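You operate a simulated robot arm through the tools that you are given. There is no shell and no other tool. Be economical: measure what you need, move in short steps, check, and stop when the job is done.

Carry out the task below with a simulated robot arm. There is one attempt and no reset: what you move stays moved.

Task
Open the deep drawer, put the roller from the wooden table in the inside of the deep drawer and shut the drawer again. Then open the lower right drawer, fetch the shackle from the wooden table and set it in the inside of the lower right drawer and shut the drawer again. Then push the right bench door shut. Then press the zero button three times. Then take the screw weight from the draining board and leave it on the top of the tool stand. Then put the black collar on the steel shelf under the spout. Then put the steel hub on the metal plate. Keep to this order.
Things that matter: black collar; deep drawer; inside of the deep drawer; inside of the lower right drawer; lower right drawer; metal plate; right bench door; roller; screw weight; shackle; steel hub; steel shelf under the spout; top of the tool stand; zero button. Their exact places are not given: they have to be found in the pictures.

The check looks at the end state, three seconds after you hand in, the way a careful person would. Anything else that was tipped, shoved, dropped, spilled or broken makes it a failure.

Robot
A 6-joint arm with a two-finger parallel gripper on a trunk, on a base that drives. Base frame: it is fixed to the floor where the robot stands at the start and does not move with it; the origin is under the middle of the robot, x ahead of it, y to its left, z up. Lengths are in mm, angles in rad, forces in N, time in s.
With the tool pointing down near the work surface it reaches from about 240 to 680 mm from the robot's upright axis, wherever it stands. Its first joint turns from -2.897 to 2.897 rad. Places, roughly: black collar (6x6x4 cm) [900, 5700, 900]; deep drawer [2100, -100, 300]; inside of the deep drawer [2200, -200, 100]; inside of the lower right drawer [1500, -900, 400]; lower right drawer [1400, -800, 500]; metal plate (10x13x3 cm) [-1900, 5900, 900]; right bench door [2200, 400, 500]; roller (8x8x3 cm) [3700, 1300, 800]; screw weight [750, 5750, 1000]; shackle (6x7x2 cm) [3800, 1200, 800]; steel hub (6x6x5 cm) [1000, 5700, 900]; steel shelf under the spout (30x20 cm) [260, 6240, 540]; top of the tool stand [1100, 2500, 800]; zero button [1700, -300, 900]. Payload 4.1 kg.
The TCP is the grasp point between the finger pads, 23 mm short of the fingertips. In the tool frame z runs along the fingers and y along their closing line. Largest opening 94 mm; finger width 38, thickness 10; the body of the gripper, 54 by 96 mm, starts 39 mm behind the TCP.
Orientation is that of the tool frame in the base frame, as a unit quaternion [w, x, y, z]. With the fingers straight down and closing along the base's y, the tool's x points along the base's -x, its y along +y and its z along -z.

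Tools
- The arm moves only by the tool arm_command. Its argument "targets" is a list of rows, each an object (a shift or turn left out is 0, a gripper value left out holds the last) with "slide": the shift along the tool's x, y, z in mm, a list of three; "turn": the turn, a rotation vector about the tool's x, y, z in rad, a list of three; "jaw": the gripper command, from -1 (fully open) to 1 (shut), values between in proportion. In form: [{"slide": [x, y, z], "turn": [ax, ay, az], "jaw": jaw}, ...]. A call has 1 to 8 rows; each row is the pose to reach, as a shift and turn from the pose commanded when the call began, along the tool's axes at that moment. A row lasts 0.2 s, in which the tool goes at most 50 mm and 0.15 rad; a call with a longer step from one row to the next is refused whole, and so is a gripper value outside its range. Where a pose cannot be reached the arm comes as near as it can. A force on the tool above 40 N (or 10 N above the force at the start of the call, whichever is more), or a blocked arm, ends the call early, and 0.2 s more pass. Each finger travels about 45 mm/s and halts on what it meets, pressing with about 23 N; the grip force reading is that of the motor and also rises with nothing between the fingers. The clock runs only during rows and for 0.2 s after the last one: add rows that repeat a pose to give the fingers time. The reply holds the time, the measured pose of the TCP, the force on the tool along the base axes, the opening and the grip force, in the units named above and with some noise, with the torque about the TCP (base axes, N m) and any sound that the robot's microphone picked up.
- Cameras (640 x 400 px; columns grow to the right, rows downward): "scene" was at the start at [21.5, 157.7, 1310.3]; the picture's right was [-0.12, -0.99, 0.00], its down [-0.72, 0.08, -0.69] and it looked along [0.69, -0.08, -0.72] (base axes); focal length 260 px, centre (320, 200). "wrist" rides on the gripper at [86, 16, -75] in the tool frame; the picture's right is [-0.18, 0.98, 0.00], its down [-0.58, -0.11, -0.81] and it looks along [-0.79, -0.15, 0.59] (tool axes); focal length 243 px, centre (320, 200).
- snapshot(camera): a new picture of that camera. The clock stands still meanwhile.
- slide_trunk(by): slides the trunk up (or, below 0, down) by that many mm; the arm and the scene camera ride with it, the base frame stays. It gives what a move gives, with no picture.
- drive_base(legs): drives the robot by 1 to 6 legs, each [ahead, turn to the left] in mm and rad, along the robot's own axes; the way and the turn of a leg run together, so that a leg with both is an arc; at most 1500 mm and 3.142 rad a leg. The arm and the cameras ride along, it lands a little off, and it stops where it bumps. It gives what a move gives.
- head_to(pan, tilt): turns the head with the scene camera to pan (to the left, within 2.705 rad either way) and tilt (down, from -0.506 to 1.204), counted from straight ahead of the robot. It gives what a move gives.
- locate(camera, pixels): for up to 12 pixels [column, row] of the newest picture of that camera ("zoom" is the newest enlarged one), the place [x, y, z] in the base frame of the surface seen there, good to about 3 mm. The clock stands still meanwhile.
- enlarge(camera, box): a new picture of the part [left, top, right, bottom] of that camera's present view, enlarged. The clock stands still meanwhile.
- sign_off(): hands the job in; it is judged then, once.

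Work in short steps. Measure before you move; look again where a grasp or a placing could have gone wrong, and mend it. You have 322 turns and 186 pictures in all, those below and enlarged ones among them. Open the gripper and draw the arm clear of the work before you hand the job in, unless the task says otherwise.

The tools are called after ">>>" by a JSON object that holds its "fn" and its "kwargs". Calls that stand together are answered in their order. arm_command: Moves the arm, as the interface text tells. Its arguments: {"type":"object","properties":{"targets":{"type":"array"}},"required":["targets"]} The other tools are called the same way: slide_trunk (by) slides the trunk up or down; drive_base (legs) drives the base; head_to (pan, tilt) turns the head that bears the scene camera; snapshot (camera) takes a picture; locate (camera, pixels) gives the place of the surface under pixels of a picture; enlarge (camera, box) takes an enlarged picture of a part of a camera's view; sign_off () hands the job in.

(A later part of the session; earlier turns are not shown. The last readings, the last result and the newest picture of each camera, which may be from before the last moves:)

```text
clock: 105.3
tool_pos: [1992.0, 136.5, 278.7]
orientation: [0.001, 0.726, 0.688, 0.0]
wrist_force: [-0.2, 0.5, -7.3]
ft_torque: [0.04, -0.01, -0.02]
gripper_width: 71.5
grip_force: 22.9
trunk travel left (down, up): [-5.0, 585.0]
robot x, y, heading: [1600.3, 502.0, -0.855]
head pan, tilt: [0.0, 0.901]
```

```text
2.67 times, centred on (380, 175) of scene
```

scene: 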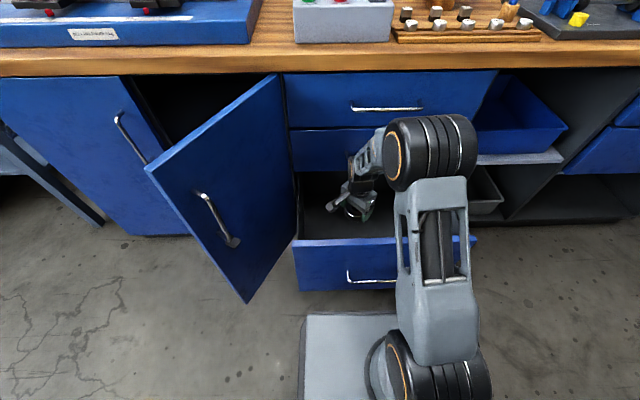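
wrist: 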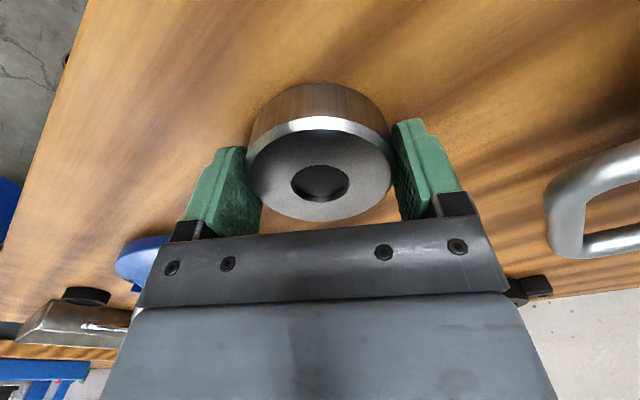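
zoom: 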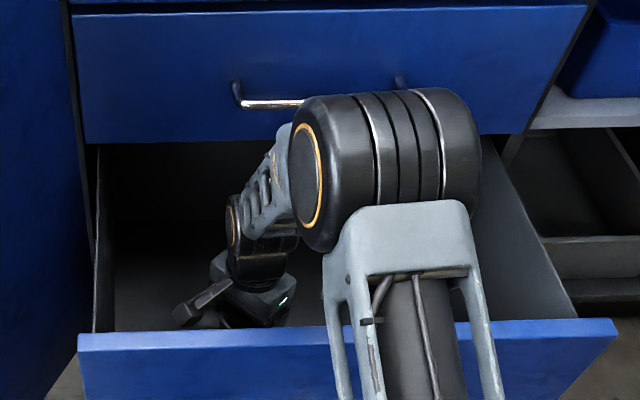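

Clear so far. I descend about 125 mm further to set the roller near the floor.

>>> {"fn": "arm_command", "kwargs": {"targets": [{"slide": [0, 0, 30]}, {"slide": [0, 0, 60]}, {"slide": [0, 0, 90]}, {"slide": [0, 0, 110]}, {"slide": [0, 0, 122]}, {"slide": [0, 0, 130]}]}}

```text
clock: 106.7
tool_pos: [1989.5, 137.5, 148.9]
orientation: [0.001, 0.726, 0.688, 0.0]
wrist_force: [-0.5, 0.2, -6.9]
ft_torque: [0.02, 0.03, 0.06]
gripper_width: 71.2
grip_force: 22.9
trunk travel left (down, up): [-5.0, 585.0]
robot x, y, heading: [1599.7, 505.0, -0.85]
head pan, tilt: [0.0, 0.901]
```

Not touching yet; a few more mm with small steps.

>>> {"fn": "arm_command", "kwargs": {"targets": [{"slide": [0, 0, 2]}, {"slide": [0, 0, 4]}, {"slide": [0, 0, 4]}]}}

```text
clock: 107.5
tool_pos: [1991.9, 136.4, 145.8]
orientation: [0.002, 0.726, 0.688, 0.0]
wrist_force: [-2.1, 0.0, 18.3]
ft_torque: [0.22, 0.2, -0.16]
gripper_width: 71.5
grip_force: 22.8
trunk travel left (down, up): [-5.0, 585.0]
robot x, y, heading: [1599.1, 503.7, -0.854]
head pan, tilt: [0.0, 0.901]
```

Contact (18 N up). Release, then rise straight up.

>>> {"fn": "arm_command", "kwargs": {"targets": [{"jaw": -1}, {"jaw": -1}, {"jaw": -1}, {"jaw": -1}]}}

>>> {"fn": "arm_command", "kwargs": {"targets": [{"slide": [0, 0, -30]}, {"slide": [0, 0, -70]}, {"slide": [0, 0, -110]}, {"slide": [0, 0, -150]}, {"slide": [0, 0, -190]}, {"slide": [0, 0, -220]}]}}

>>> {"fn": "slide_trunk", "kwargs": {"by": 400}}

>>> {"fn": "snapshot", "kwargs": {"camera": "scene"}}

```text
clock: 108.5
tool_pos: [1992.2, 136.2, 144.6]
orientation: [0.0, 0.726, 0.688, -0.001]
wrist_force: [0.4, -0.2, 0.2]
ft_torque: [-0.06, 0.02, -0.02]
gripper_width: 94.0
grip_force: 0.0
trunk travel left (down, up): [-5.0, 585.0]
robot x, y, heading: [1598.0, 505.5, -0.848]
head pan, tilt: [0.0, 0.901]
```

```text
clock: 109.9
tool_pos: [1991.1, 137.2, 364.6]
orientation: [0.0, 0.726, 0.688, -0.001]
wrist_force: [0.1, -0.3, -0.7]
ft_torque: [-0.01, -0.01, 0.0]
gripper_width: 93.9
grip_force: 0.1
trunk travel left (down, up): [-5.0, 585.0]
robot x, y, heading: [1598.9, 498.8, -0.853]
head pan, tilt: [0.0, 0.901]
```

```text
clock: 113.8
tool_pos: [1992.0, 138.5, 763.3]
orientation: [0.001, 0.726, 0.688, -0.001]
wrist_force: [0.3, 0.1, -0.8]
ft_torque: [0.01, -0.05, 0.0]
gripper_width: 94.0
grip_force: 0.1
trunk travel left (down, up): [-405.0, 185.0]
robot x, y, heading: [1603.4, 503.9, -0.852]
head pan, tilt: [0.0, 0.901]
```

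```text
158 pictures are left
```

scene: 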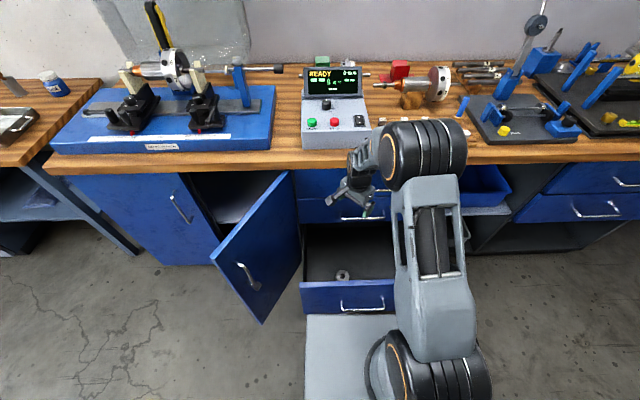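

Roller is inside at (342,276). Now to shut: I back off 300 mm, square and tilt the tool 45° with fingers shut.

>>> {"fn": "drive_base", "kwargs": {"legs": [[-300, 0.04]]}}

>>> {"fn": "arm_command", "kwargs": {"targets": [{"turn": [0, 0, -0.13], "jaw": 1}, {"turn": [0, 0, -0.26]}, {"turn": [0, 0, -0.39]}, {"turn": [0, 0, -0.52]}, {"turn": [0, 0, -0.65]}, {"turn": [0, 0, -0.78]}]}}

>>> {"fn": "arm_command", "kwargs": {"targets": [{"turn": [0, -0.13, 0]}, {"turn": [0, -0.26, 0]}, {"turn": [0, -0.39, 0]}, {"turn": [0, -0.52, 0]}, {"turn": [0, -0.65, 0]}, {"turn": [0, -0.785, 0]}]}}

>>> {"fn": "slide_trunk", "kwargs": {"by": -370}}

>>> {"fn": "snapshot", "kwargs": {"camera": "scene"}}

```text
clock: 115.8
tool_pos: [1804.2, 374.2, 763.8]
orientation: [0.001, 0.712, 0.702, -0.001]
wrist_force: [-0.2, 0.5, 0.3]
ft_torque: [-0.02, -0.02, 0.02]
gripper_width: 94.1
grip_force: 0.1
trunk travel left (down, up): [-405.0, 185.0]
robot x, y, heading: [1396.6, 723.2, -0.815]
head pan, tilt: [0.0, 0.901]
```

```text
clock: 117.2
tool_pos: [1803.6, 375.5, 764.6]
orientation: [0.001, 0.391, 0.92, 0.001]
wrist_force: [0.8, -1.0, -0.9]
ft_torque: [0.04, 0.0, 0.02]
gripper_width: 0.0
grip_force: 22.8
trunk travel left (down, up): [-405.0, 185.0]
robot x, y, heading: [1400.3, 725.2, -0.808]
head pan, tilt: [0.0, 0.901]
```

```text
clock: 118.8
tool_pos: [1785.4, 366.2, 763.0]
orientation: [0.319, 0.459, 0.808, -0.185]
wrist_force: [-0.7, -0.5, 1.5]
ft_torque: [0.03, 0.04, -0.03]
gripper_width: 0.0
grip_force: 23.1
out of reach, approached as far as the arm can: row 4, 5, 6
trunk travel left (down, up): [-405.0, 185.0]
robot x, y, heading: [1399.5, 722.8, -0.809]
head pan, tilt: [0.0, 0.901]
stopped in row 6: the arm was blocked; the commanded pose is now the measured one
```

```text
clock: 122.4
tool_pos: [1784.9, 366.7, 393.4]
orientation: [0.319, 0.458, 0.809, -0.185]
wrist_force: [-0.2, 0.2, -0.1]
ft_torque: [-0.02, -0.01, 0.01]
gripper_width: 0.0
grip_force: 22.9
trunk travel left (down, up): [-35.0, 555.0]
robot x, y, heading: [1399.7, 723.9, -0.811]
head pan, tilt: [0.0, 0.901]
```

```text
157 pictures are left
```

scene: 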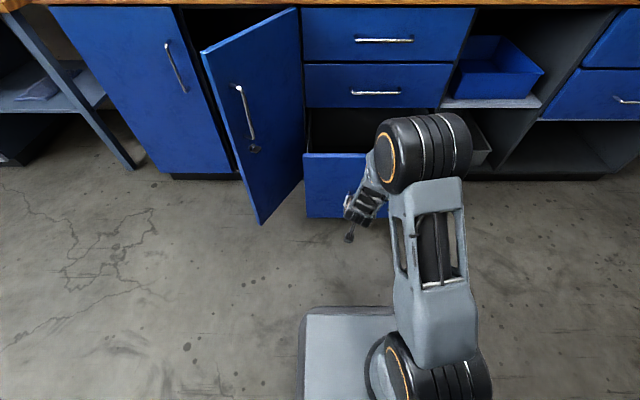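

The tips point into the panel at along ≈1548 (centre), z≈376, above the bar. I push by driving ahead: first 370 mm.

>>> {"fn": "drive_base", "kwargs": {"legs": [[200, 0], [170, 0]]}}

>>> {"fn": "snapshot", "kwargs": {"camera": "scene"}}

```text
clock: 125.0
tool_pos: [2039.5, 96.3, 393.0]
orientation: [0.319, 0.46, 0.808, -0.186]
wrist_force: [0.7, 0.4, 0.7]
ft_torque: [-0.01, 0.01, -0.03]
gripper_width: 0.0
grip_force: 23.0
trunk travel left (down, up): [-35.0, 555.0]
robot x, y, heading: [1656.7, 454.2, -0.814]
head pan, tilt: [0.0, 0.901]
```

```text
156 pictures are left
```

scene: 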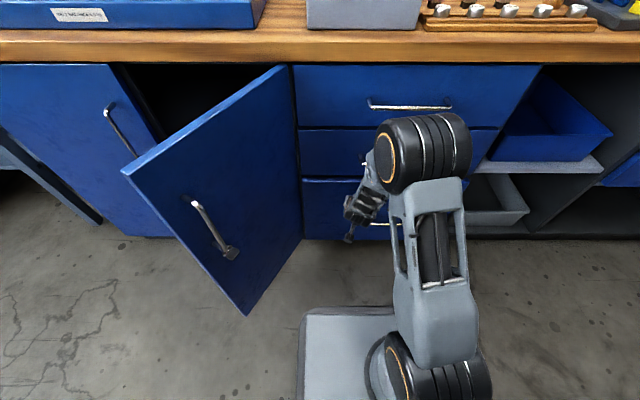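

Nearly closed (tip at inward ≈1350 versus face 1381). Push the last bit.

>>> {"fn": "drive_base", "kwargs": {"legs": [[35, 0]]}}

>>> {"fn": "enlarge", "kwargs": {"camera": "scene", "box": [260, 50, 540, 250]}}

```text
clock: 125.9
tool_pos: [2052.8, 83.5, 392.6]
orientation: [0.318, 0.459, 0.809, -0.185]
wrist_force: [-7.0, 7.8, 8.9]
ft_torque: [-0.15, -0.18, 0.01]
gripper_width: 0.4
grip_force: 23.1
trunk travel left (down, up): [-35.0, 555.0]
robot x, y, heading: [1665.7, 436.2, -0.813]
head pan, tilt: [0.0, 0.901]
stopped in leg 1: the force on the tool passed its limit at 80 N (the readings are from after the stop); the commanded pose is now the measured one
```

```text
2.00 times, centred on (400, 150) of scene
```

zoom: 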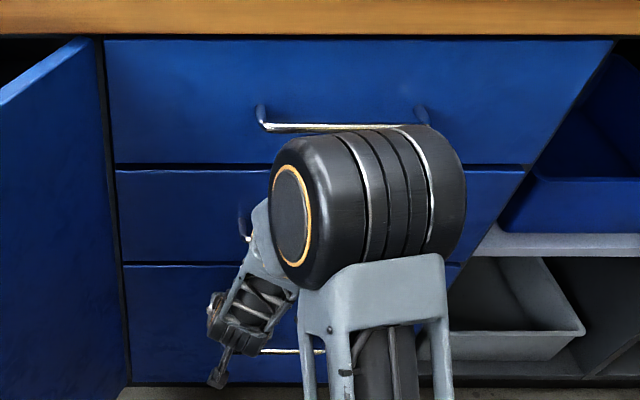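

Contact stopped at 80 N. I check flushness against the drawers above.

>>> {"fn": "locate", "kwargs": {"camera": "zoom", "pixels": [[160, 300], [160, 360], [160, 220], [200, 220], [180, 280], [200, 130]]}}

```text
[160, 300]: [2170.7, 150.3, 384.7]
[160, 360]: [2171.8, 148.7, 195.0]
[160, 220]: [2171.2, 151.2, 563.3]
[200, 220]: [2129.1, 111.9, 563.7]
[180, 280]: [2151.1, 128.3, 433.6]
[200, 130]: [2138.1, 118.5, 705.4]
```

The lower drawer is flush (inward 1382 both). Next I back off, level the tool, and drive along the bench to the right-hand drawer column.

>>> {"fn": "drive_base", "kwargs": {"legs": [[-350, 0]]}}

>>> {"fn": "arm_command", "kwargs": {"targets": [{"turn": [0, 0.14, 0], "jaw": 0.05}, {"turn": [0, 0.28, 0]}, {"turn": [0, 0.42, 0]}, {"turn": [0, 0.56, 0]}, {"turn": [0, 0.7, 0]}, {"turn": [0, 0.757, 0]}]}}

>>> {"fn": "slide_trunk", "kwargs": {"by": 260}}

>>> {"fn": "drive_base", "kwargs": {"legs": [[0, -1.571], [979, 0], [0, 1.571]]}}

>>> {"fn": "snapshot", "kwargs": {"camera": "scene"}}

```text
clock: 128.2
tool_pos: [1808.5, 343.3, 391.2]
orientation: [0.317, 0.458, 0.81, -0.184]
wrist_force: [0.4, 0.8, -0.9]
ft_torque: [0.03, -0.02, -0.04]
gripper_width: 0.0
grip_force: 22.8
trunk travel left (down, up): [-35.0, 555.0]
robot x, y, heading: [1423.6, 696.1, -0.807]
head pan, tilt: [0.0, 0.901]
```

```text
clock: 129.6
tool_pos: [1808.6, 343.5, 392.4]
orientation: [-0.006, 0.493, 0.87, -0.001]
wrist_force: [0.1, -0.1, 0.4]
ft_torque: [0.0, -0.02, -0.02]
gripper_width: 44.7
grip_force: 0.0
out of reach, approached as far as the arm can: row 3
trunk travel left (down, up): [-35.0, 555.0]
robot x, y, heading: [1421.6, 698.9, -0.812]
head pan, tilt: [0.0, 0.901]
```

```text
clock: 132.3
tool_pos: [1808.4, 343.1, 652.4]
orientation: [-0.006, 0.493, 0.87, -0.002]
wrist_force: [0.2, 0.7, -0.3]
ft_torque: [0.01, 0.0, 0.01]
gripper_width: 44.7
grip_force: 0.1
trunk travel left (down, up): [-295.0, 295.0]
robot x, y, heading: [1424.1, 694.4, -0.814]
head pan, tilt: [0.0, 0.901]
```

```text
clock: 145.1
tool_pos: [1099.9, -320.9, 652.8]
orientation: [-0.005, 0.482, 0.876, -0.002]
wrist_force: [0.1, -0.2, -0.4]
ft_torque: [0.02, 0.04, -0.01]
gripper_width: 44.9
grip_force: 0.1
trunk travel left (down, up): [-295.0, 295.0]
robot x, y, heading: [703.9, 23.3, -0.784]
head pan, tilt: [0.0, 0.901]
```

```text
154 pictures are left
```

scene: 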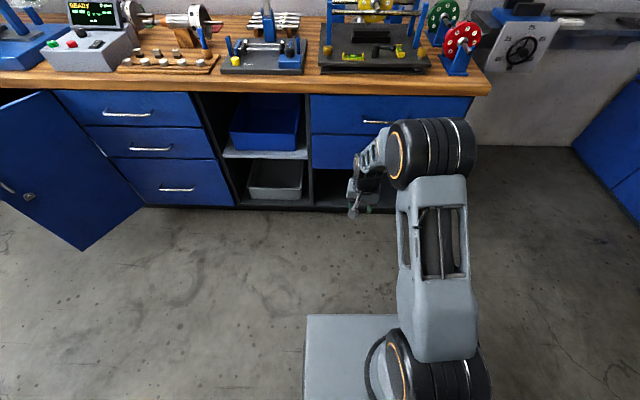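

Facing the right column. I turn the tool to x-left (+1.38 rad), so fingers close perpendicular to the bar.

>>> {"fn": "arm_command", "kwargs": {"targets": [{"turn": [0, 0, 0.14]}, {"turn": [0, 0, 0.28]}, {"turn": [0, 0, 0.42]}, {"turn": [0, 0, 0.56]}, {"turn": [0, 0, 0.7]}, {"turn": [0, 0, 0.84]}, {"turn": [0, 0, 0.98]}, {"turn": [0, 0, 1.12]}]}}

>>> {"fn": "arm_command", "kwargs": {"targets": [{"turn": [0, 0, 0.13]}, {"turn": [0, 0, 0.26]}]}}

>>> {"fn": "arm_command", "kwargs": {"targets": [{"turn": [-0.13, 0, 0]}, {"turn": [-0.26, 0, 0]}, {"turn": [-0.39, 0, 0]}, {"turn": [-0.52, 0, 0]}, {"turn": [-0.65, 0, 0]}, {"turn": [-0.785, 0, 0]}]}}

>>> {"fn": "snapshot", "kwargs": {"camera": "scene"}}

>>> {"fn": "snapshot", "kwargs": {"camera": "wrist"}}

```text
clock: 146.9
tool_pos: [1099.5, -321.1, 651.6]
orientation: [-0.002, 0.874, 0.485, -0.005]
wrist_force: [0.3, -0.6, 0.4]
ft_torque: [-0.01, 0.03, -0.01]
gripper_width: 44.9
grip_force: 0.1
trunk travel left (down, up): [-295.0, 295.0]
robot x, y, heading: [702.9, 21.5, -0.783]
head pan, tilt: [0.0, 0.901]
```

```text
clock: 147.5
tool_pos: [1099.6, -320.7, 653.4]
orientation: [-0.002, 0.93, 0.368, -0.004]
wrist_force: [-0.1, -0.1, -0.2]
ft_torque: [-0.03, 0.03, -0.03]
gripper_width: 44.5
grip_force: 0.0
trunk travel left (down, up): [-295.0, 295.0]
robot x, y, heading: [706.9, 22.5, -0.78]
head pan, tilt: [0.0, 0.901]
```

```text
clock: 148.9
tool_pos: [1119.4, -303.7, 654.9]
orientation: [0.255, 0.878, 0.365, 0.176]
wrist_force: [0.3, -0.3, -1.3]
ft_torque: [-0.03, 0.04, 0.01]
gripper_width: 44.7
grip_force: 0.0
out of reach, approached as far as the arm can: row 4, 5, 6
trunk travel left (down, up): [-295.0, 295.0]
robot x, y, heading: [705.3, 23.4, -0.778]
head pan, tilt: [0.0, 0.901]
```

```text
153 pictures are left
```

scene: 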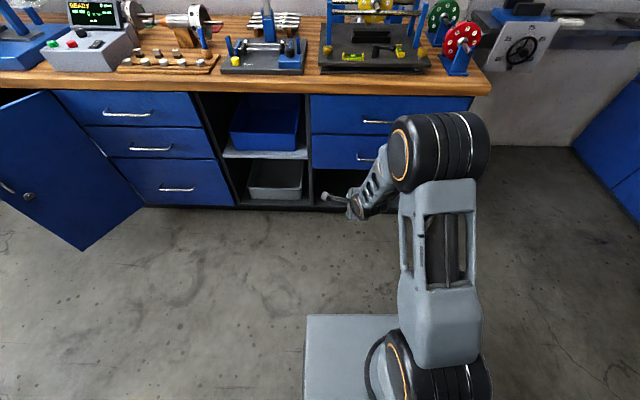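

```text
152 pictures are left
```

wrist: 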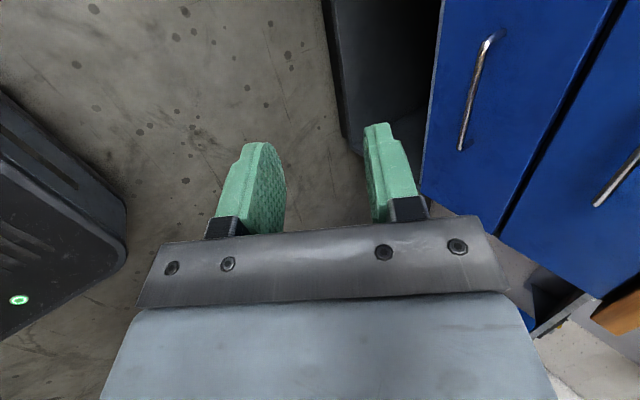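

The lower-right bar appears in the wrist view from (490,38) to (462,148). Measure.

>>> {"fn": "locate", "kwargs": {"camera": "wrist", "pixels": [[487, 45], [476, 90], [463, 143], [459, 150], [500, 110], [620, 175], [440, 100], [425, 190]]}}

```text
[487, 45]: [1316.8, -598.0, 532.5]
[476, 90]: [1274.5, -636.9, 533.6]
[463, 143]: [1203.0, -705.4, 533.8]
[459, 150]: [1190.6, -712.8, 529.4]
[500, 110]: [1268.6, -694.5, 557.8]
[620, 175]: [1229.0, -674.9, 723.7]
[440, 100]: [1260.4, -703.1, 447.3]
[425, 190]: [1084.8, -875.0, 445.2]
```

Bar centre ≈ (1255, -654, 533), direction (.738,.675). I shift the TCP right 100 mm (away from the joint limit) and correct the orientation toward a clean 45°.

>>> {"fn": "arm_command", "kwargs": {"targets": [{"slide": [-33, 0, -5]}, {"slide": [-66, 0, -10], "turn": [-0.06, -0.05, 0]}, {"slide": [-99, 0, -15], "turn": [-0.11, -0.1, 0]}, {"slide": [-99, 0, -15], "turn": [-0.17, -0.15, -0.013]}]}}

```text
clock: 149.9
tool_pos: [1045.1, -370.7, 653.4]
orientation: [0.357, 0.861, 0.334, 0.138]
wrist_force: [-0.5, 0.0, -0.5]
ft_torque: [-0.04, -0.01, 0.01]
gripper_width: 44.6
grip_force: 0.1
trunk travel left (down, up): [-295.0, 295.0]
robot x, y, heading: [704.3, 22.6, -0.786]
head pan, tilt: [0.0, 0.901]
```

Clean 45° pose now. Bar is 351 mm inward, 36 mm right. Turn right 0.05 and drive ahead 275.

>>> {"fn": "drive_base", "kwargs": {"legs": [[0, -0.05], [275, 0]]}}

>>> {"fn": "enlarge", "kwargs": {"camera": "wrist", "box": [160, 0, 480, 200]}}

```text
clock: 152.3
tool_pos: [1213.8, -589.9, 652.9]
orientation: [0.36, 0.869, 0.313, 0.132]
wrist_force: [0.3, -0.2, -0.1]
ft_torque: [-0.04, 0.0, 0.02]
gripper_width: 44.6
grip_force: 0.0
trunk travel left (down, up): [-295.0, 295.0]
robot x, y, heading: [888.1, -184.4, -0.835]
head pan, tilt: [0.0, 0.901]
```

```text
2.00 times, centred on (320, 100) of wrist
```

zoom: 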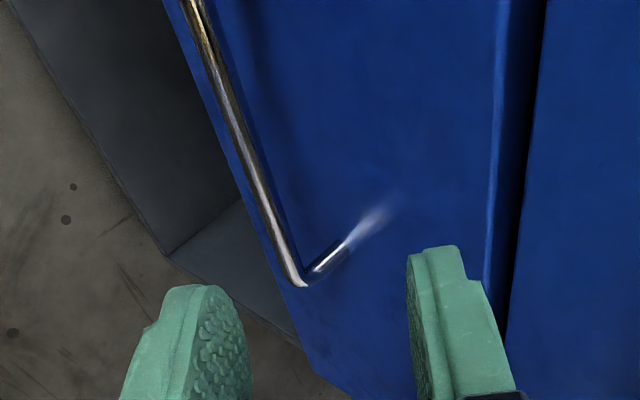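

TCP is 75 mm short, 120 mm above. Align y −32, x −10, then advance in steps.

>>> {"fn": "arm_command", "kwargs": {"targets": [{"slide": [-5, -16, 20]}, {"slide": [-10, -32, 50]}, {"slide": [-10, -32, 80]}, {"slide": [-10, -32, 105]}]}}

>>> {"fn": "enlarge", "kwargs": {"camera": "wrist", "box": [160, 50, 480, 250]}}

```text
clock: 153.3
tool_pos: [1238.7, -636.8, 555.2]
orientation: [0.36, 0.869, 0.313, 0.13]
wrist_force: [-0.1, 0.2, 0.2]
ft_torque: [0.0, 0.04, -0.02]
gripper_width: 44.6
grip_force: 0.1
trunk travel left (down, up): [-295.0, 295.0]
robot x, y, heading: [895.1, -179.0, -0.831]
head pan, tilt: [0.0, 0.901]
```

```text
2.00 times, centred on (320, 150) of wrist
```

zoom: 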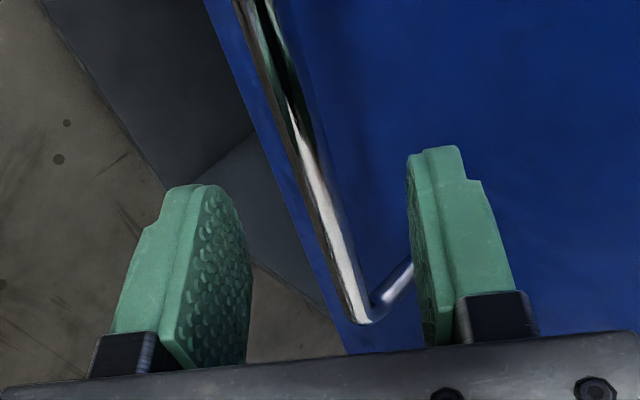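

Bar lies between fingers; 26 mm more then close.

>>> {"fn": "arm_command", "kwargs": {"targets": [{"slide": [0, 0, 13]}, {"slide": [0, 0, 26]}, {"slide": [0, 0, 26], "jaw": 1}, {"slide": [0, 0, 26], "jaw": 1}, {"slide": [0, 0, 26], "jaw": 1}, {"slide": [0, 0, 26], "jaw": 1}, {"slide": [0, 0, 26], "jaw": 1}]}}

>>> {"fn": "drive_base", "kwargs": {"legs": [[-130, 0]]}}

```text
clock: 154.9
tool_pos: [1250.2, -650.3, 537.2]
orientation: [0.358, 0.87, 0.315, 0.129]
wrist_force: [-6.9, 4.2, -11.5]
ft_torque: [-0.68, 0.99, 1.42]
gripper_width: 13.3
grip_force: 45.1
trunk travel left (down, up): [-295.0, 295.0]
robot x, y, heading: [889.2, -182.9, -0.828]
head pan, tilt: [0.0, 0.901]
```

```text
clock: 156.2
tool_pos: [1160.5, -557.2, 537.4]
orientation: [0.359, 0.87, 0.311, 0.13]
wrist_force: [-17.9, -17.8, -22.3]
ft_torque: [-1.23, 1.51, 0.55]
gripper_width: 13.4
grip_force: 45.1
trunk travel left (down, up): [-295.0, 295.0]
robot x, y, heading: [806.2, -86.2, -0.832]
head pan, tilt: [0.0, 0.901]
```

Drawer moving cleanly. Continue another 140 mm with slight left turn.

>>> {"fn": "drive_base", "kwargs": {"legs": [[-140, 0.02]]}}

>>> {"fn": "snapshot", "kwargs": {"camera": "scene"}}

```text
clock: 157.5
tool_pos: [1073.7, -445.9, 538.7]
orientation: [0.358, 0.867, 0.321, 0.134]
wrist_force: [-23.2, -23.1, -3.5]
ft_torque: [-1.02, 1.05, 1.03]
gripper_width: 13.0
grip_force: 45.7
trunk travel left (down, up): [-295.0, 295.0]
robot x, y, heading: [703.9, 16.7, -0.813]
head pan, tilt: [0.0, 0.901]
```

```text
149 pictures are left
```

scene: 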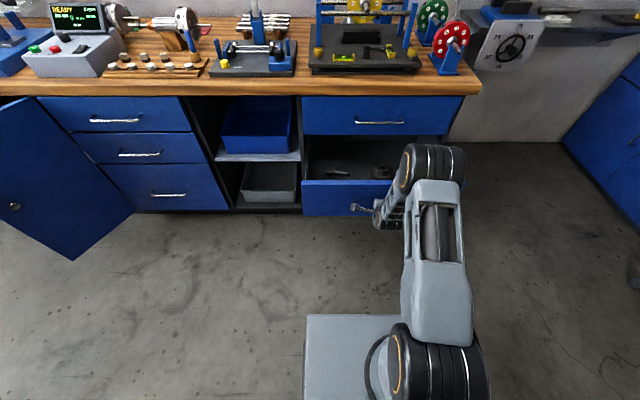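

Drawer open ~270 mm with some objects inside already. Release and back off.

>>> {"fn": "arm_command", "kwargs": {"targets": [{"jaw": 0.1}, {"jaw": 0.1}, {"jaw": 0.1}, {"jaw": 0.1}, {"slide": [0, 0, -40]}, {"slide": [0, 0, -80]}, {"slide": [0, 0, -110]}]}}

>>> {"fn": "slide_trunk", "kwargs": {"by": 250}}

>>> {"fn": "enlarge", "kwargs": {"camera": "scene", "box": [280, 100, 480, 225]}}

```text
clock: 159.1
tool_pos: [1024.5, -390.4, 614.4]
orientation: [0.358, 0.867, 0.321, 0.132]
wrist_force: [-0.1, 0.2, -0.3]
ft_torque: [-0.03, 0.0, -0.01]
gripper_width: 42.4
grip_force: 0.1
trunk travel left (down, up): [-295.0, 295.0]
robot x, y, heading: [709.7, 23.2, -0.82]
head pan, tilt: [0.0, 0.901]
```

```text
clock: 161.7
tool_pos: [1024.4, -387.8, 865.0]
orientation: [0.359, 0.866, 0.32, 0.134]
wrist_force: [0.3, 0.2, -0.4]
ft_torque: [-0.01, 0.0, -0.01]
gripper_width: 42.4
grip_force: 0.0
trunk travel left (down, up): [-545.0, 45.0]
robot x, y, heading: [708.8, 17.6, -0.815]
head pan, tilt: [0.0, 0.901]
```

```text
3.20 times, centred on (380, 162) of scene
```

zoom: 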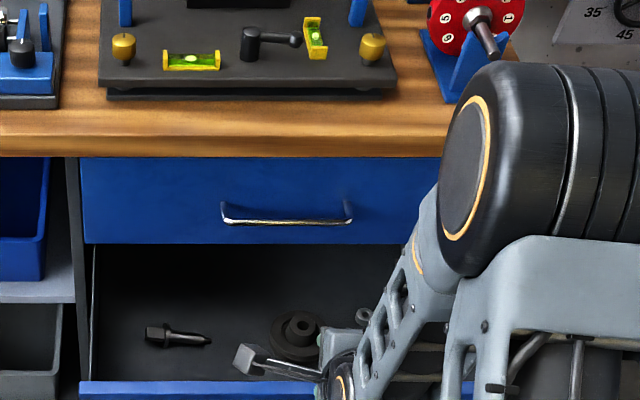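

I locate the drawer rim, floor and the objects inside, to choose a free spot.

>>> {"fn": "locate", "kwargs": {"camera": "zoom", "pixels": [[90, 384], [300, 388], [175, 335], [295, 345], [365, 318], [200, 300], [130, 300], [230, 310], [250, 280], [205, 365], [110, 330]]}}

```text
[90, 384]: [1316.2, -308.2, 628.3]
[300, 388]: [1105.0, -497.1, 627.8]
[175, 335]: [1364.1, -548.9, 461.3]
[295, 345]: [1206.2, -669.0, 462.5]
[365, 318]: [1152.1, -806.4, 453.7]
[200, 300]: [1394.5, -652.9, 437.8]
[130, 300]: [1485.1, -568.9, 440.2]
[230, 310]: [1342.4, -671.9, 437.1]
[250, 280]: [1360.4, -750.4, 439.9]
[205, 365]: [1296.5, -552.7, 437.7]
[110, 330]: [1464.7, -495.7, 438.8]
```

Floor z≈438, free spot near (1307, -449). I level the tool, return it to x-back, and drive to the wooden table for the shackle.

>>> {"fn": "arm_command", "kwargs": {"targets": [{"turn": [0.14, 0, 0], "jaw": -0.4}, {"turn": [0.28, 0, 0]}, {"turn": [0.42, 0, 0]}, {"turn": [0.56, 0, 0]}, {"turn": [0.7, 0, 0]}, {"turn": [0.785, 0, 0]}]}}

>>> {"fn": "arm_command", "kwargs": {"targets": [{"turn": [0, 0, -0.14]}, {"turn": [0, 0, -0.28]}, {"turn": [0, 0, -0.42]}, {"turn": [0, 0, -0.56]}, {"turn": [0, 0, -0.7]}, {"turn": [0, 0, -0.84]}, {"turn": [0, 0, -0.98]}, {"turn": [0, 0, -1.12]}]}}

>>> {"fn": "arm_command", "kwargs": {"targets": [{"turn": [0, 0, -0.14], "slide": [0, 0, -40]}, {"turn": [0, 0, -0.28], "slide": [0, 0, -80]}, {"turn": [0, 0, -0.45], "slide": [0, 0, -110]}]}}

>>> {"fn": "drive_base", "kwargs": {"legs": [[0, 1.571], [1000, 0], [1000, 0], [1020, 0]]}}

```text
clock: 163.1
tool_pos: [1024.1, -388.2, 866.5]
orientation: [-0.001, 0.938, 0.347, 0.001]
wrist_force: [1.0, -0.3, 0.3]
ft_torque: [-0.01, 0.03, 0.02]
gripper_width: 65.8
grip_force: 0.0
out of reach, approached as far as the arm can: row 3, 4
trunk travel left (down, up): [-545.0, 45.0]
robot x, y, heading: [710.0, 21.4, -0.816]
head pan, tilt: [0.0, 0.901]
```

```text
clock: 164.9
tool_pos: [1024.5, -387.4, 865.5]
orientation: [0.0, 0.609, 0.793, 0.001]
wrist_force: [1.0, 0.2, 0.1]
ft_torque: [0.0, 0.03, 0.01]
gripper_width: 65.9
grip_force: 0.0
trunk travel left (down, up): [-545.0, 45.0]
robot x, y, heading: [708.2, 17.7, -0.818]
head pan, tilt: [0.0, 0.901]
```

```text
refused: row 3 steps farther than a row can; nothing moved
```

```text
clock: 183.5
tool_pos: [3375.0, 2349.6, 864.5]
orientation: [0.0, -0.122, 0.992, 0.001]
wrist_force: [1.2, 0.4, -0.8]
ft_torque: [-0.04, 0.02, 0.04]
gripper_width: 65.9
grip_force: 0.0
trunk travel left (down, up): [-545.0, 45.0]
robot x, y, heading: [2965.1, 2039.0, 0.739]
head pan, tilt: [0.0, 0.901]
```

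Arrived near along 3553. I finish the tool turn and raise, then turn to the table and approach part way.

>>> {"fn": "arm_command", "kwargs": {"targets": [{"turn": [0, 0, -0.14], "slide": [0, 0, -40]}, {"turn": [0, 0, -0.28], "slide": [0, 0, -80]}, {"turn": [0, 0, -0.42], "slide": [0, 0, -110]}]}}

>>> {"fn": "drive_base", "kwargs": {"legs": [[0, -1.552], [430, 0]]}}

>>> {"fn": "head_to", "kwargs": {"pan": 0.0, "tilt": 0.8}}

>>> {"fn": "enlarge", "kwargs": {"camera": "scene", "box": [220, 120, 540, 320]}}

```text
clock: 184.3
tool_pos: [3373.6, 2348.8, 973.6]
orientation: [0.0, -0.327, 0.945, 0.0]
wrist_force: [-1.1, 0.4, -0.1]
ft_torque: [0.04, 0.0, 0.0]
gripper_width: 66.0
grip_force: 0.0
trunk travel left (down, up): [-545.0, 45.0]
robot x, y, heading: [2968.0, 2038.0, 0.737]
head pan, tilt: [0.0, 0.901]
```

```text
clock: 190.8
tool_pos: [3569.3, 1314.6, 973.3]
orientation: [0.0, 0.436, 0.9, 0.001]
wrist_force: [-0.1, 0.1, 0.3]
ft_torque: [-0.02, 0.03, 0.01]
gripper_width: 65.8
grip_force: 0.1
trunk travel left (down, up): [-545.0, 45.0]
robot x, y, heading: [3257.7, 1723.2, -0.822]
head pan, tilt: [0.0, 0.901]
```

```text
clock: 191.4
tool_pos: [3570.9, 1314.0, 973.3]
orientation: [0.001, 0.436, 0.9, 0.001]
wrist_force: [0.2, 0.0, -0.8]
ft_torque: [-0.02, 0.03, -0.03]
gripper_width: 66.0
grip_force: 0.1
trunk travel left (down, up): [-545.0, 45.0]
robot x, y, heading: [3256.2, 1719.9, -0.824]
head pan, tilt: [0.0, 0.799]
```

```text
2.00 times, centred on (380, 220) of scene
```

zoom: 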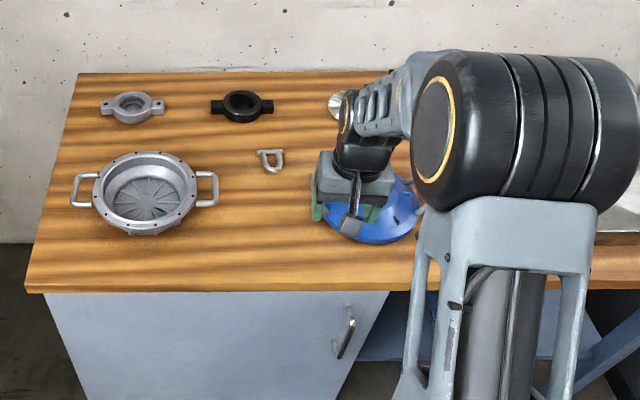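

Measure the shackle at (270,161) in the zoom.

>>> {"fn": "locate", "kwargs": {"camera": "zoom", "pixels": [[260, 153], [270, 152], [281, 153], [262, 162], [281, 163], [271, 172], [276, 171], [300, 185]]}}

>>> {"fn": "drive_base", "kwargs": {"legs": [[165, 0]]}}

```text
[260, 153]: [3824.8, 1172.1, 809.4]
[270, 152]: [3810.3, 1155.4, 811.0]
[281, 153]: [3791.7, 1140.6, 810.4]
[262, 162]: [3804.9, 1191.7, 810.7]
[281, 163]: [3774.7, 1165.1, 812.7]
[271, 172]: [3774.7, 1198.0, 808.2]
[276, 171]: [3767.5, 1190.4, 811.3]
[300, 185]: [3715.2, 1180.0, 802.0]
```

```text
clock: 192.9
tool_pos: [3681.1, 1192.9, 973.8]
orientation: [0.0, 0.438, 0.899, 0.001]
wrist_force: [0.4, -0.9, 0.1]
ft_torque: [0.01, -0.02, -0.02]
gripper_width: 65.9
grip_force: 0.1
trunk travel left (down, up): [-545.0, 45.0]
robot x, y, heading: [3370.3, 1600.6, -0.825]
head pan, tilt: [0.0, 0.799]
```

Shackle body centre ≈ (3788, 1177), legs along (.743,.669). I move above it and descend to z≈870, then look.

>>> {"fn": "arm_command", "kwargs": {"targets": [{"slide": [-25, 25, 0], "turn": [0, 0, -0.07]}, {"slide": [-50, 50, 20], "turn": [0, 0, -0.07]}, {"slide": [-78, 76, 40], "turn": [0, 0, -0.07]}, {"slide": [-78, 76, 75], "turn": [0, 0, -0.07]}, {"slide": [-78, 76, 103], "turn": [0, 0, -0.07]}]}}

>>> {"fn": "snapshot", "kwargs": {"camera": "wrist"}}

```text
clock: 194.1
tool_pos: [3789.5, 1177.9, 870.1]
orientation: [0.001, 0.406, 0.914, 0.001]
wrist_force: [0.8, 0.0, -0.9]
ft_torque: [0.0, -0.01, 0.01]
gripper_width: 65.5
grip_force: 0.1
trunk travel left (down, up): [-545.0, 45.0]
robot x, y, heading: [3370.2, 1600.9, -0.829]
head pan, tilt: [0.0, 0.799]
```

```text
146 pictures are left
```

wrist: 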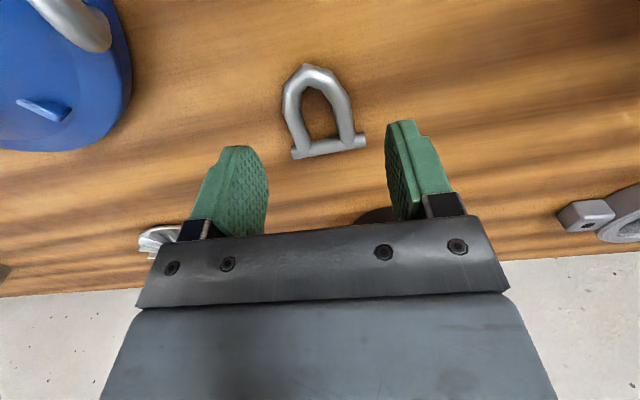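

Locate legs from the wrist view.

>>> {"fn": "locate", "kwargs": {"camera": "wrist", "pixels": [[292, 105], [345, 100], [300, 140], [350, 130], [313, 72], [295, 153], [362, 142], [330, 148]]}}

```text
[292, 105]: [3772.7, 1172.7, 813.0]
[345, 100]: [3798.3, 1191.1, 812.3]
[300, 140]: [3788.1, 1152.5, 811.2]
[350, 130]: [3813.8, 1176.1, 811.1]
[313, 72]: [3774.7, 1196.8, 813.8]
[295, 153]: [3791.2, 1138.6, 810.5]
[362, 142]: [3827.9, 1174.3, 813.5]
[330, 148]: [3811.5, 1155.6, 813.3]
```

TCP is on the shackle's axis. Descend to z≈827 and grip.

>>> {"fn": "arm_command", "kwargs": {"targets": [{"slide": [2, 0, 20]}, {"slide": [2, 0, 36]}, {"slide": [2, 0, 43]}, {"slide": [2, 0, 43], "jaw": 1}, {"slide": [2, 0, 43], "jaw": 1}, {"slide": [2, 0, 43], "jaw": 1}, {"slide": [2, 0, 43], "jaw": 1}]}}

>>> {"fn": "snapshot", "kwargs": {"camera": "wrist"}}

```text
clock: 195.7
tool_pos: [3789.3, 1180.6, 826.9]
orientation: [0.001, 0.405, 0.914, 0.0]
wrist_force: [1.0, -0.9, 1.6]
ft_torque: [0.04, -0.08, -0.02]
gripper_width: 53.4
grip_force: 23.3
trunk travel left (down, up): [-545.0, 45.0]
robot x, y, heading: [3372.0, 1602.8, -0.828]
head pan, tilt: [0.0, 0.799]
```

```text
145 pictures are left
```

wrist: 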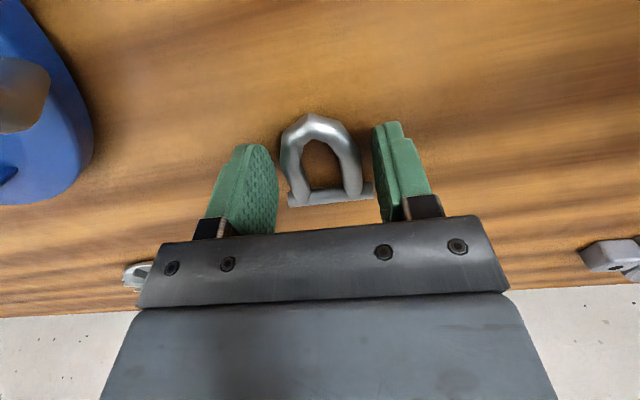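

Closed at 53 mm with firm force. Lift and verify.

>>> {"fn": "arm_command", "kwargs": {"targets": [{"slide": [0, 0, -30]}, {"slide": [0, 0, -70]}, {"slide": [0, 0, -110]}, {"slide": [0, 0, -130]}]}}

>>> {"fn": "snapshot", "kwargs": {"camera": "wrist"}}

```text
clock: 196.7
tool_pos: [3787.5, 1181.0, 957.9]
orientation: [0.0, 0.405, 0.915, 0.001]
wrist_force: [-0.2, 0.1, -0.9]
ft_torque: [-0.01, -0.01, -0.03]
gripper_width: 53.3
grip_force: 22.8
trunk travel left (down, up): [-545.0, 45.0]
robot x, y, heading: [3367.6, 1599.9, -0.825]
head pan, tilt: [0.0, 0.799]
```

```text
144 pictures are left
```

wrist: 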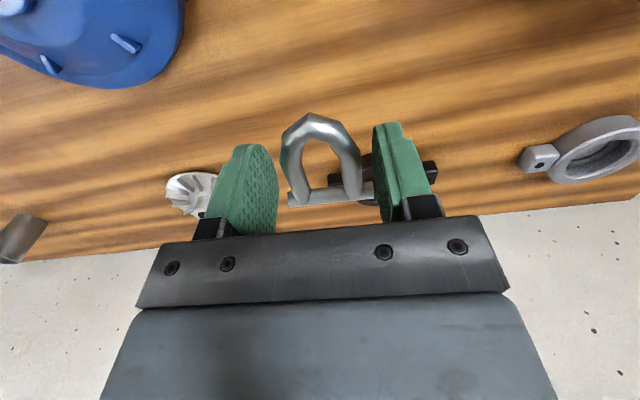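

Shackle held firmly. Back off and drive along to the right-hand drawer.

>>> {"fn": "drive_base", "kwargs": {"legs": [[-600, 0], [0, -1.563], [980, 0], [980, 0], [968, 0], [0, 1.575]]}}

>>> {"fn": "snapshot", "kwargs": {"camera": "scene"}}

```text
clock: 221.6
tool_pos: [1295.2, -348.9, 955.7]
orientation: [0.0, 0.387, 0.922, 0.0]
wrist_force: [-0.9, -0.3, -1.0]
ft_torque: [-0.04, -0.01, -0.03]
gripper_width: 53.4
grip_force: 22.4
trunk travel left (down, up): [-545.0, 45.0]
robot x, y, heading: [863.8, 54.7, -0.787]
head pan, tilt: [0.0, 0.799]
```

```text
143 pictures are left
```

scene: 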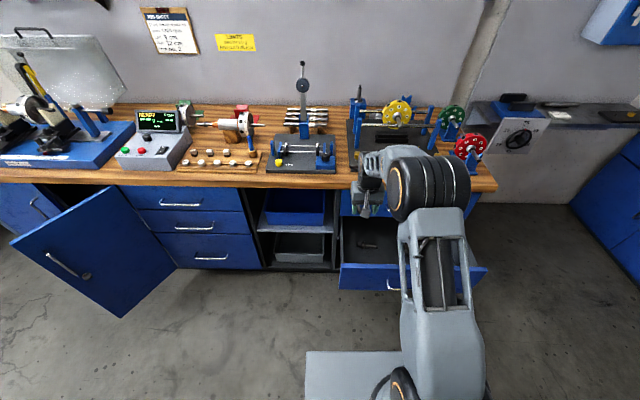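

I move ahead 80 mm, turn the tool 45° for camera clearance and position above (1298, -471).

>>> {"fn": "drive_base", "kwargs": {"legs": [[80, 0]]}}

>>> {"fn": "arm_command", "kwargs": {"targets": [{"slide": [-3, -20, 0], "turn": [0, 0, 0.13]}, {"slide": [-6, -42, 0], "turn": [0, 0, 0.26]}, {"slide": [-10, -63, 0], "turn": [0, 0, 0.39]}, {"slide": [-10, -84, 0], "turn": [0, 0, 0.52]}, {"slide": [-10, -84, 0], "turn": [0, 0, 0.65]}, {"slide": [-10, -84, 0], "turn": [0, 0, 0.78]}]}}

>>> {"fn": "slide_trunk", "kwargs": {"by": -280}}

>>> {"fn": "head_to", "kwargs": {"pan": 0.0, "tilt": 0.9}}

>>> {"fn": "snapshot", "kwargs": {"camera": "scene"}}

```text
clock: 222.7
tool_pos: [1353.6, -404.9, 957.1]
orientation: [0.001, 0.387, 0.922, 0.001]
wrist_force: [0.3, 0.0, -0.6]
ft_torque: [0.03, -0.04, -0.01]
gripper_width: 53.6
grip_force: 22.6
trunk travel left (down, up): [-545.0, 45.0]
robot x, y, heading: [918.7, -0.1, -0.786]
head pan, tilt: [0.0, 0.799]
```

```text
clock: 224.1
tool_pos: [1299.5, -470.7, 955.4]
orientation: [0.0, 0.709, 0.705, 0.001]
wrist_force: [0.1, -0.2, -1.4]
ft_torque: [0.03, 0.0, 0.02]
gripper_width: 53.6
grip_force: 23.2
trunk travel left (down, up): [-545.0, 45.0]
robot x, y, heading: [917.5, -2.6, -0.789]
head pan, tilt: [0.0, 0.799]
```

```text
clock: 226.9
tool_pos: [1298.7, -470.3, 676.5]
orientation: [0.0, 0.708, 0.706, 0.0]
wrist_force: [0.3, -1.0, -1.2]
ft_torque: [-0.01, -0.01, 0.02]
gripper_width: 53.1
grip_force: 22.5
trunk travel left (down, up): [-265.0, 325.0]
robot x, y, heading: [917.3, -0.2, -0.783]
head pan, tilt: [0.0, 0.799]
```

```text
clock: 227.6
tool_pos: [1300.6, -469.7, 676.1]
orientation: [0.001, 0.708, 0.706, 0.0]
wrist_force: [-0.6, 0.9, -0.8]
ft_torque: [0.02, 0.03, -0.02]
gripper_width: 53.2
grip_force: 23.1
trunk travel left (down, up): [-265.0, 325.0]
robot x, y, heading: [915.7, -2.9, -0.786]
head pan, tilt: [0.0, 0.901]
```

```text
142 pictures are left
```

scene: 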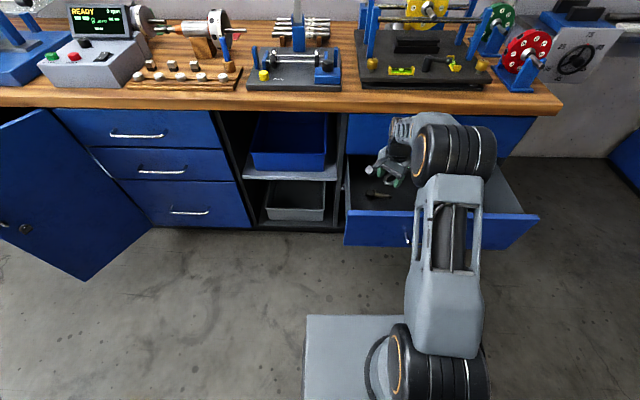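

Zoom to check bit position relative to the drop spot.

>>> {"fn": "enlarge", "kwargs": {"camera": "scene", "box": [330, 110, 530, 235]}}

>>> {"fn": "locate", "kwargs": {"camera": "zoom", "pixels": [[125, 265], [150, 272], [180, 270], [90, 240], [120, 310], [200, 300]]}}

```text
3.20 times, centred on (430, 172) of scene
```

zoom: 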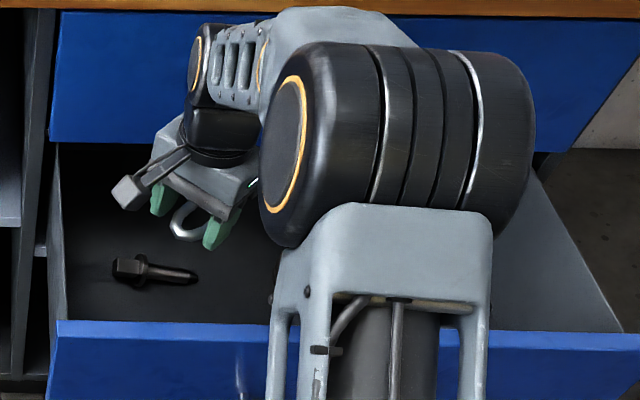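

```text
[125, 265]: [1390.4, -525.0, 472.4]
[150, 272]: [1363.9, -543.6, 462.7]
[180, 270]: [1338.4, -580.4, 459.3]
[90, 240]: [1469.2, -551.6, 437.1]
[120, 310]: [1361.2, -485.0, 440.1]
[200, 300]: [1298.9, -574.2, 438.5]
```

The spot is ~100 mm clear of the bit. Lower the trunk 150, then the arm to touch.

>>> {"fn": "slide_trunk", "kwargs": {"by": -160}}

>>> {"fn": "arm_command", "kwargs": {"targets": [{"slide": [0, 0, 20]}, {"slide": [0, 0, 40]}, {"slide": [0, 0, 48]}]}}

>>> {"fn": "snapshot", "kwargs": {"camera": "wrist"}}

```text
clock: 229.4
tool_pos: [1299.5, -469.4, 516.5]
orientation: [0.001, 0.708, 0.706, 0.001]
wrist_force: [-0.5, 0.5, -0.9]
ft_torque: [0.03, 0.03, 0.05]
gripper_width: 53.7
grip_force: 23.6
trunk travel left (down, up): [-105.0, 485.0]
robot x, y, heading: [919.6, -0.0, -0.784]
head pan, tilt: [0.0, 0.901]
```

```text
clock: 230.2
tool_pos: [1299.3, -470.1, 469.1]
orientation: [0.001, 0.708, 0.706, 0.0]
wrist_force: [0.0, -0.5, -0.8]
ft_torque: [0.04, -0.01, -0.01]
gripper_width: 53.4
grip_force: 22.6
trunk travel left (down, up): [-105.0, 485.0]
robot x, y, heading: [915.6, -3.1, -0.783]
head pan, tilt: [0.0, 0.901]
```

```text
140 pictures are left
```

wrist: 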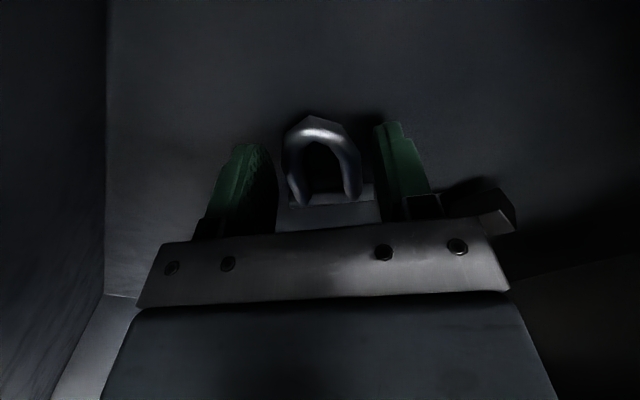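

Lower ~4 mm to touch, open to ~66 mm, then rise.

>>> {"fn": "arm_command", "kwargs": {"targets": [{"slide": [0, 0, 2]}, {"slide": [0, 0, 4]}, {"slide": [0, 0, 5]}]}}

>>> {"fn": "arm_command", "kwargs": {"targets": [{"jaw": -0.42}, {"jaw": -0.42}, {"slide": [0, 0, -30]}, {"slide": [0, 0, -70]}, {"slide": [0, 0, -110]}]}}

>>> {"fn": "slide_trunk", "kwargs": {"by": 250}}

>>> {"fn": "enlarge", "kwargs": {"camera": "scene", "box": [330, 130, 530, 255]}}

```text
clock: 231.0
tool_pos: [1299.8, -470.6, 465.8]
orientation: [0.001, 0.709, 0.705, 0.001]
wrist_force: [-1.5, 1.4, 5.8]
ft_torque: [-0.23, 0.19, -0.07]
gripper_width: 53.3
grip_force: 23.2
trunk travel left (down, up): [-105.0, 485.0]
robot x, y, heading: [919.5, -2.9, -0.779]
head pan, tilt: [0.0, 0.901]
```

```text
clock: 232.2
tool_pos: [1301.7, -470.8, 574.1]
orientation: [0.0, 0.708, 0.706, 0.0]
wrist_force: [-0.2, 0.1, -0.3]
ft_torque: [0.03, 0.03, -0.03]
gripper_width: 67.0
grip_force: 0.1
trunk travel left (down, up): [-105.0, 485.0]
robot x, y, heading: [919.9, -3.2, -0.789]
head pan, tilt: [0.0, 0.901]
```

```text
clock: 234.8
tool_pos: [1301.0, -469.4, 822.8]
orientation: [0.0, 0.709, 0.706, 0.0]
wrist_force: [-0.8, 0.0, -0.4]
ft_torque: [0.0, 0.0, -0.01]
gripper_width: 66.7
grip_force: 0.0
trunk travel left (down, up): [-355.0, 235.0]
robot x, y, heading: [916.3, -0.6, -0.785]
head pan, tilt: [0.0, 0.901]
```

```text
3.20 times, centred on (430, 192) of scene
```

zoom: 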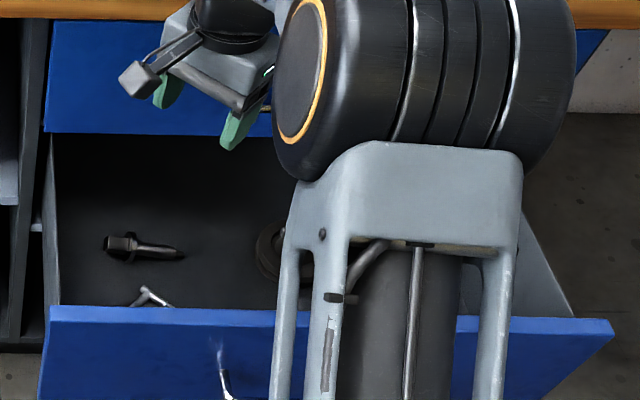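

Shackle is on the drawer floor at (150,297). I back off, shift to the drawer's centre, and set up the pushing pose.

>>> {"fn": "drive_base", "kwargs": {"legs": [[-280, 0], [0, -1.6], [185, 0], [0, 1.57]]}}

>>> {"fn": "arm_command", "kwargs": {"targets": [{"turn": [0, 0, -0.13], "jaw": 1}, {"turn": [0, 0, -0.26]}, {"turn": [0, 0, -0.39]}, {"turn": [0, 0, -0.52]}, {"turn": [0, 0, -0.65]}, {"turn": [0, 0, -0.78]}]}}

>>> {"fn": "arm_command", "kwargs": {"targets": [{"turn": [0, -0.13, 0]}, {"turn": [0, -0.26, 0]}, {"turn": [0, -0.39, 0]}, {"turn": [0, -0.52, 0]}, {"turn": [0, -0.65, 0]}, {"turn": [0, -0.785, 0]}]}}

>>> {"fn": "slide_trunk", "kwargs": {"by": -220}}

>>> {"fn": "snapshot", "kwargs": {"camera": "scene"}}

```text
clock: 245.6
tool_pos: [931.4, -414.1, 822.6]
orientation: [0.001, 0.728, 0.685, 0.0]
wrist_force: [-0.2, 0.0, -1.2]
ft_torque: [0.02, 0.03, 0.01]
gripper_width: 66.8
grip_force: 0.3
trunk travel left (down, up): [-355.0, 235.0]
robot x, y, heading: [574.0, 74.7, -0.845]
head pan, tilt: [0.0, 0.901]
```

```text
clock: 247.0
tool_pos: [930.8, -413.0, 823.0]
orientation: [0.0, 0.411, 0.912, 0.0]
wrist_force: [0.1, 0.1, -0.4]
ft_torque: [0.06, 0.0, 0.0]
gripper_width: 0.1
grip_force: 23.0
trunk travel left (down, up): [-355.0, 235.0]
robot x, y, heading: [573.5, 76.1, -0.845]
head pan, tilt: [0.0, 0.901]
```

```text
clock: 248.4
tool_pos: [933.9, -411.0, 823.2]
orientation: [0.315, 0.385, 0.858, -0.129]
wrist_force: [-0.5, 0.1, -0.2]
ft_torque: [-0.02, 0.02, 0.04]
gripper_width: 0.0
grip_force: 22.9
out of reach, approached as far as the arm can: row 6
trunk travel left (down, up): [-355.0, 235.0]
robot x, y, heading: [576.6, 77.4, -0.84]
head pan, tilt: [0.0, 0.901]
```

```text
clock: 250.7
tool_pos: [935.3, -410.7, 602.7]
orientation: [0.315, 0.385, 0.858, -0.128]
wrist_force: [0.5, 0.0, -0.1]
ft_torque: [-0.01, 0.04, 0.0]
gripper_width: 0.0
grip_force: 22.4
trunk travel left (down, up): [-135.0, 455.0]
robot x, y, heading: [572.5, 83.6, -0.843]
head pan, tilt: [0.0, 0.901]
```

```text
138 pictures are left
```

scene: 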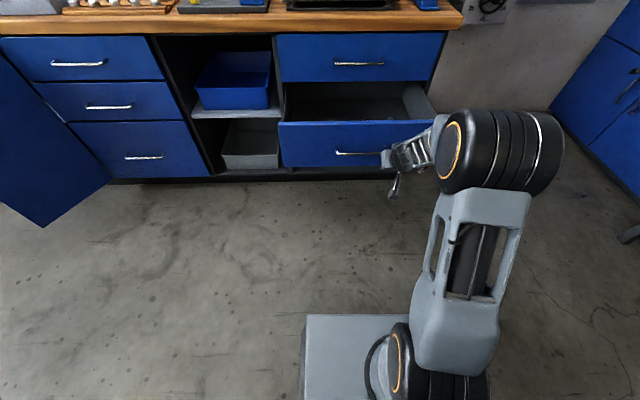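

TCP at along ≈397 (bar centre 460), z 603. Turn left slightly and push forward ~395.

>>> {"fn": "drive_base", "kwargs": {"legs": [[0, 0.05], [200, 0], [195, 0]]}}

>>> {"fn": "drive_base", "kwargs": {"legs": [[45, 0]]}}

>>> {"fn": "snapshot", "kwargs": {"camera": "scene"}}

```text
clock: 253.9
tool_pos: [1237.6, -668.8, 602.8]
orientation: [0.318, 0.36, 0.869, -0.119]
wrist_force: [0.1, 0.5, 0.3]
ft_torque: [0.0, 0.02, 0.02]
gripper_width: 0.0
grip_force: 23.1
trunk travel left (down, up): [-135.0, 455.0]
robot x, y, heading: [849.2, -200.2, -0.787]
head pan, tilt: [0.0, 0.901]
```

```text
clock: 254.7
tool_pos: [1245.9, -677.8, 600.0]
orientation: [0.315, 0.361, 0.87, -0.116]
wrist_force: [-7.2, 7.3, 3.6]
ft_torque: [0.01, -0.08, -0.06]
gripper_width: 0.0
grip_force: 23.2
trunk travel left (down, up): [-135.0, 455.0]
robot x, y, heading: [865.0, -214.8, -0.787]
head pan, tilt: [0.0, 0.901]
stopped in leg 1: the force on the tool passed its limit at 235 N (the readings are from after the stop); the commanded pose is now the measured one
```

```text
137 pictures are left
```

scene: 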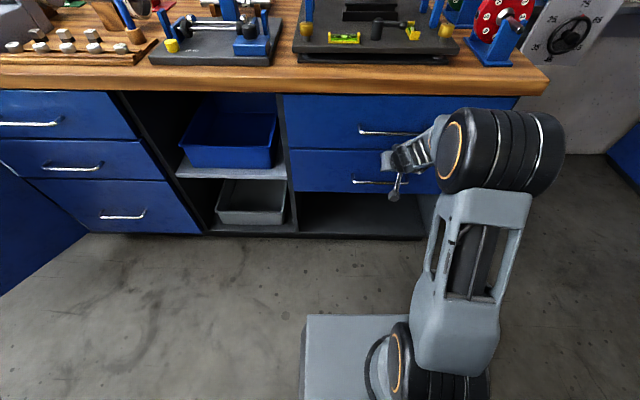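

Check flushness of the two right drawers.

>>> {"fn": "locate", "kwargs": {"camera": "scene", "pixels": [[310, 120], [310, 170], [340, 110], [340, 170], [330, 180]]}}

```text
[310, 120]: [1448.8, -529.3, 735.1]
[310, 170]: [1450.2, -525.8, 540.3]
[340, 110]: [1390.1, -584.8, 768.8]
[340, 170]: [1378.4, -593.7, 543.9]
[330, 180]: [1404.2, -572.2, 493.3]
```

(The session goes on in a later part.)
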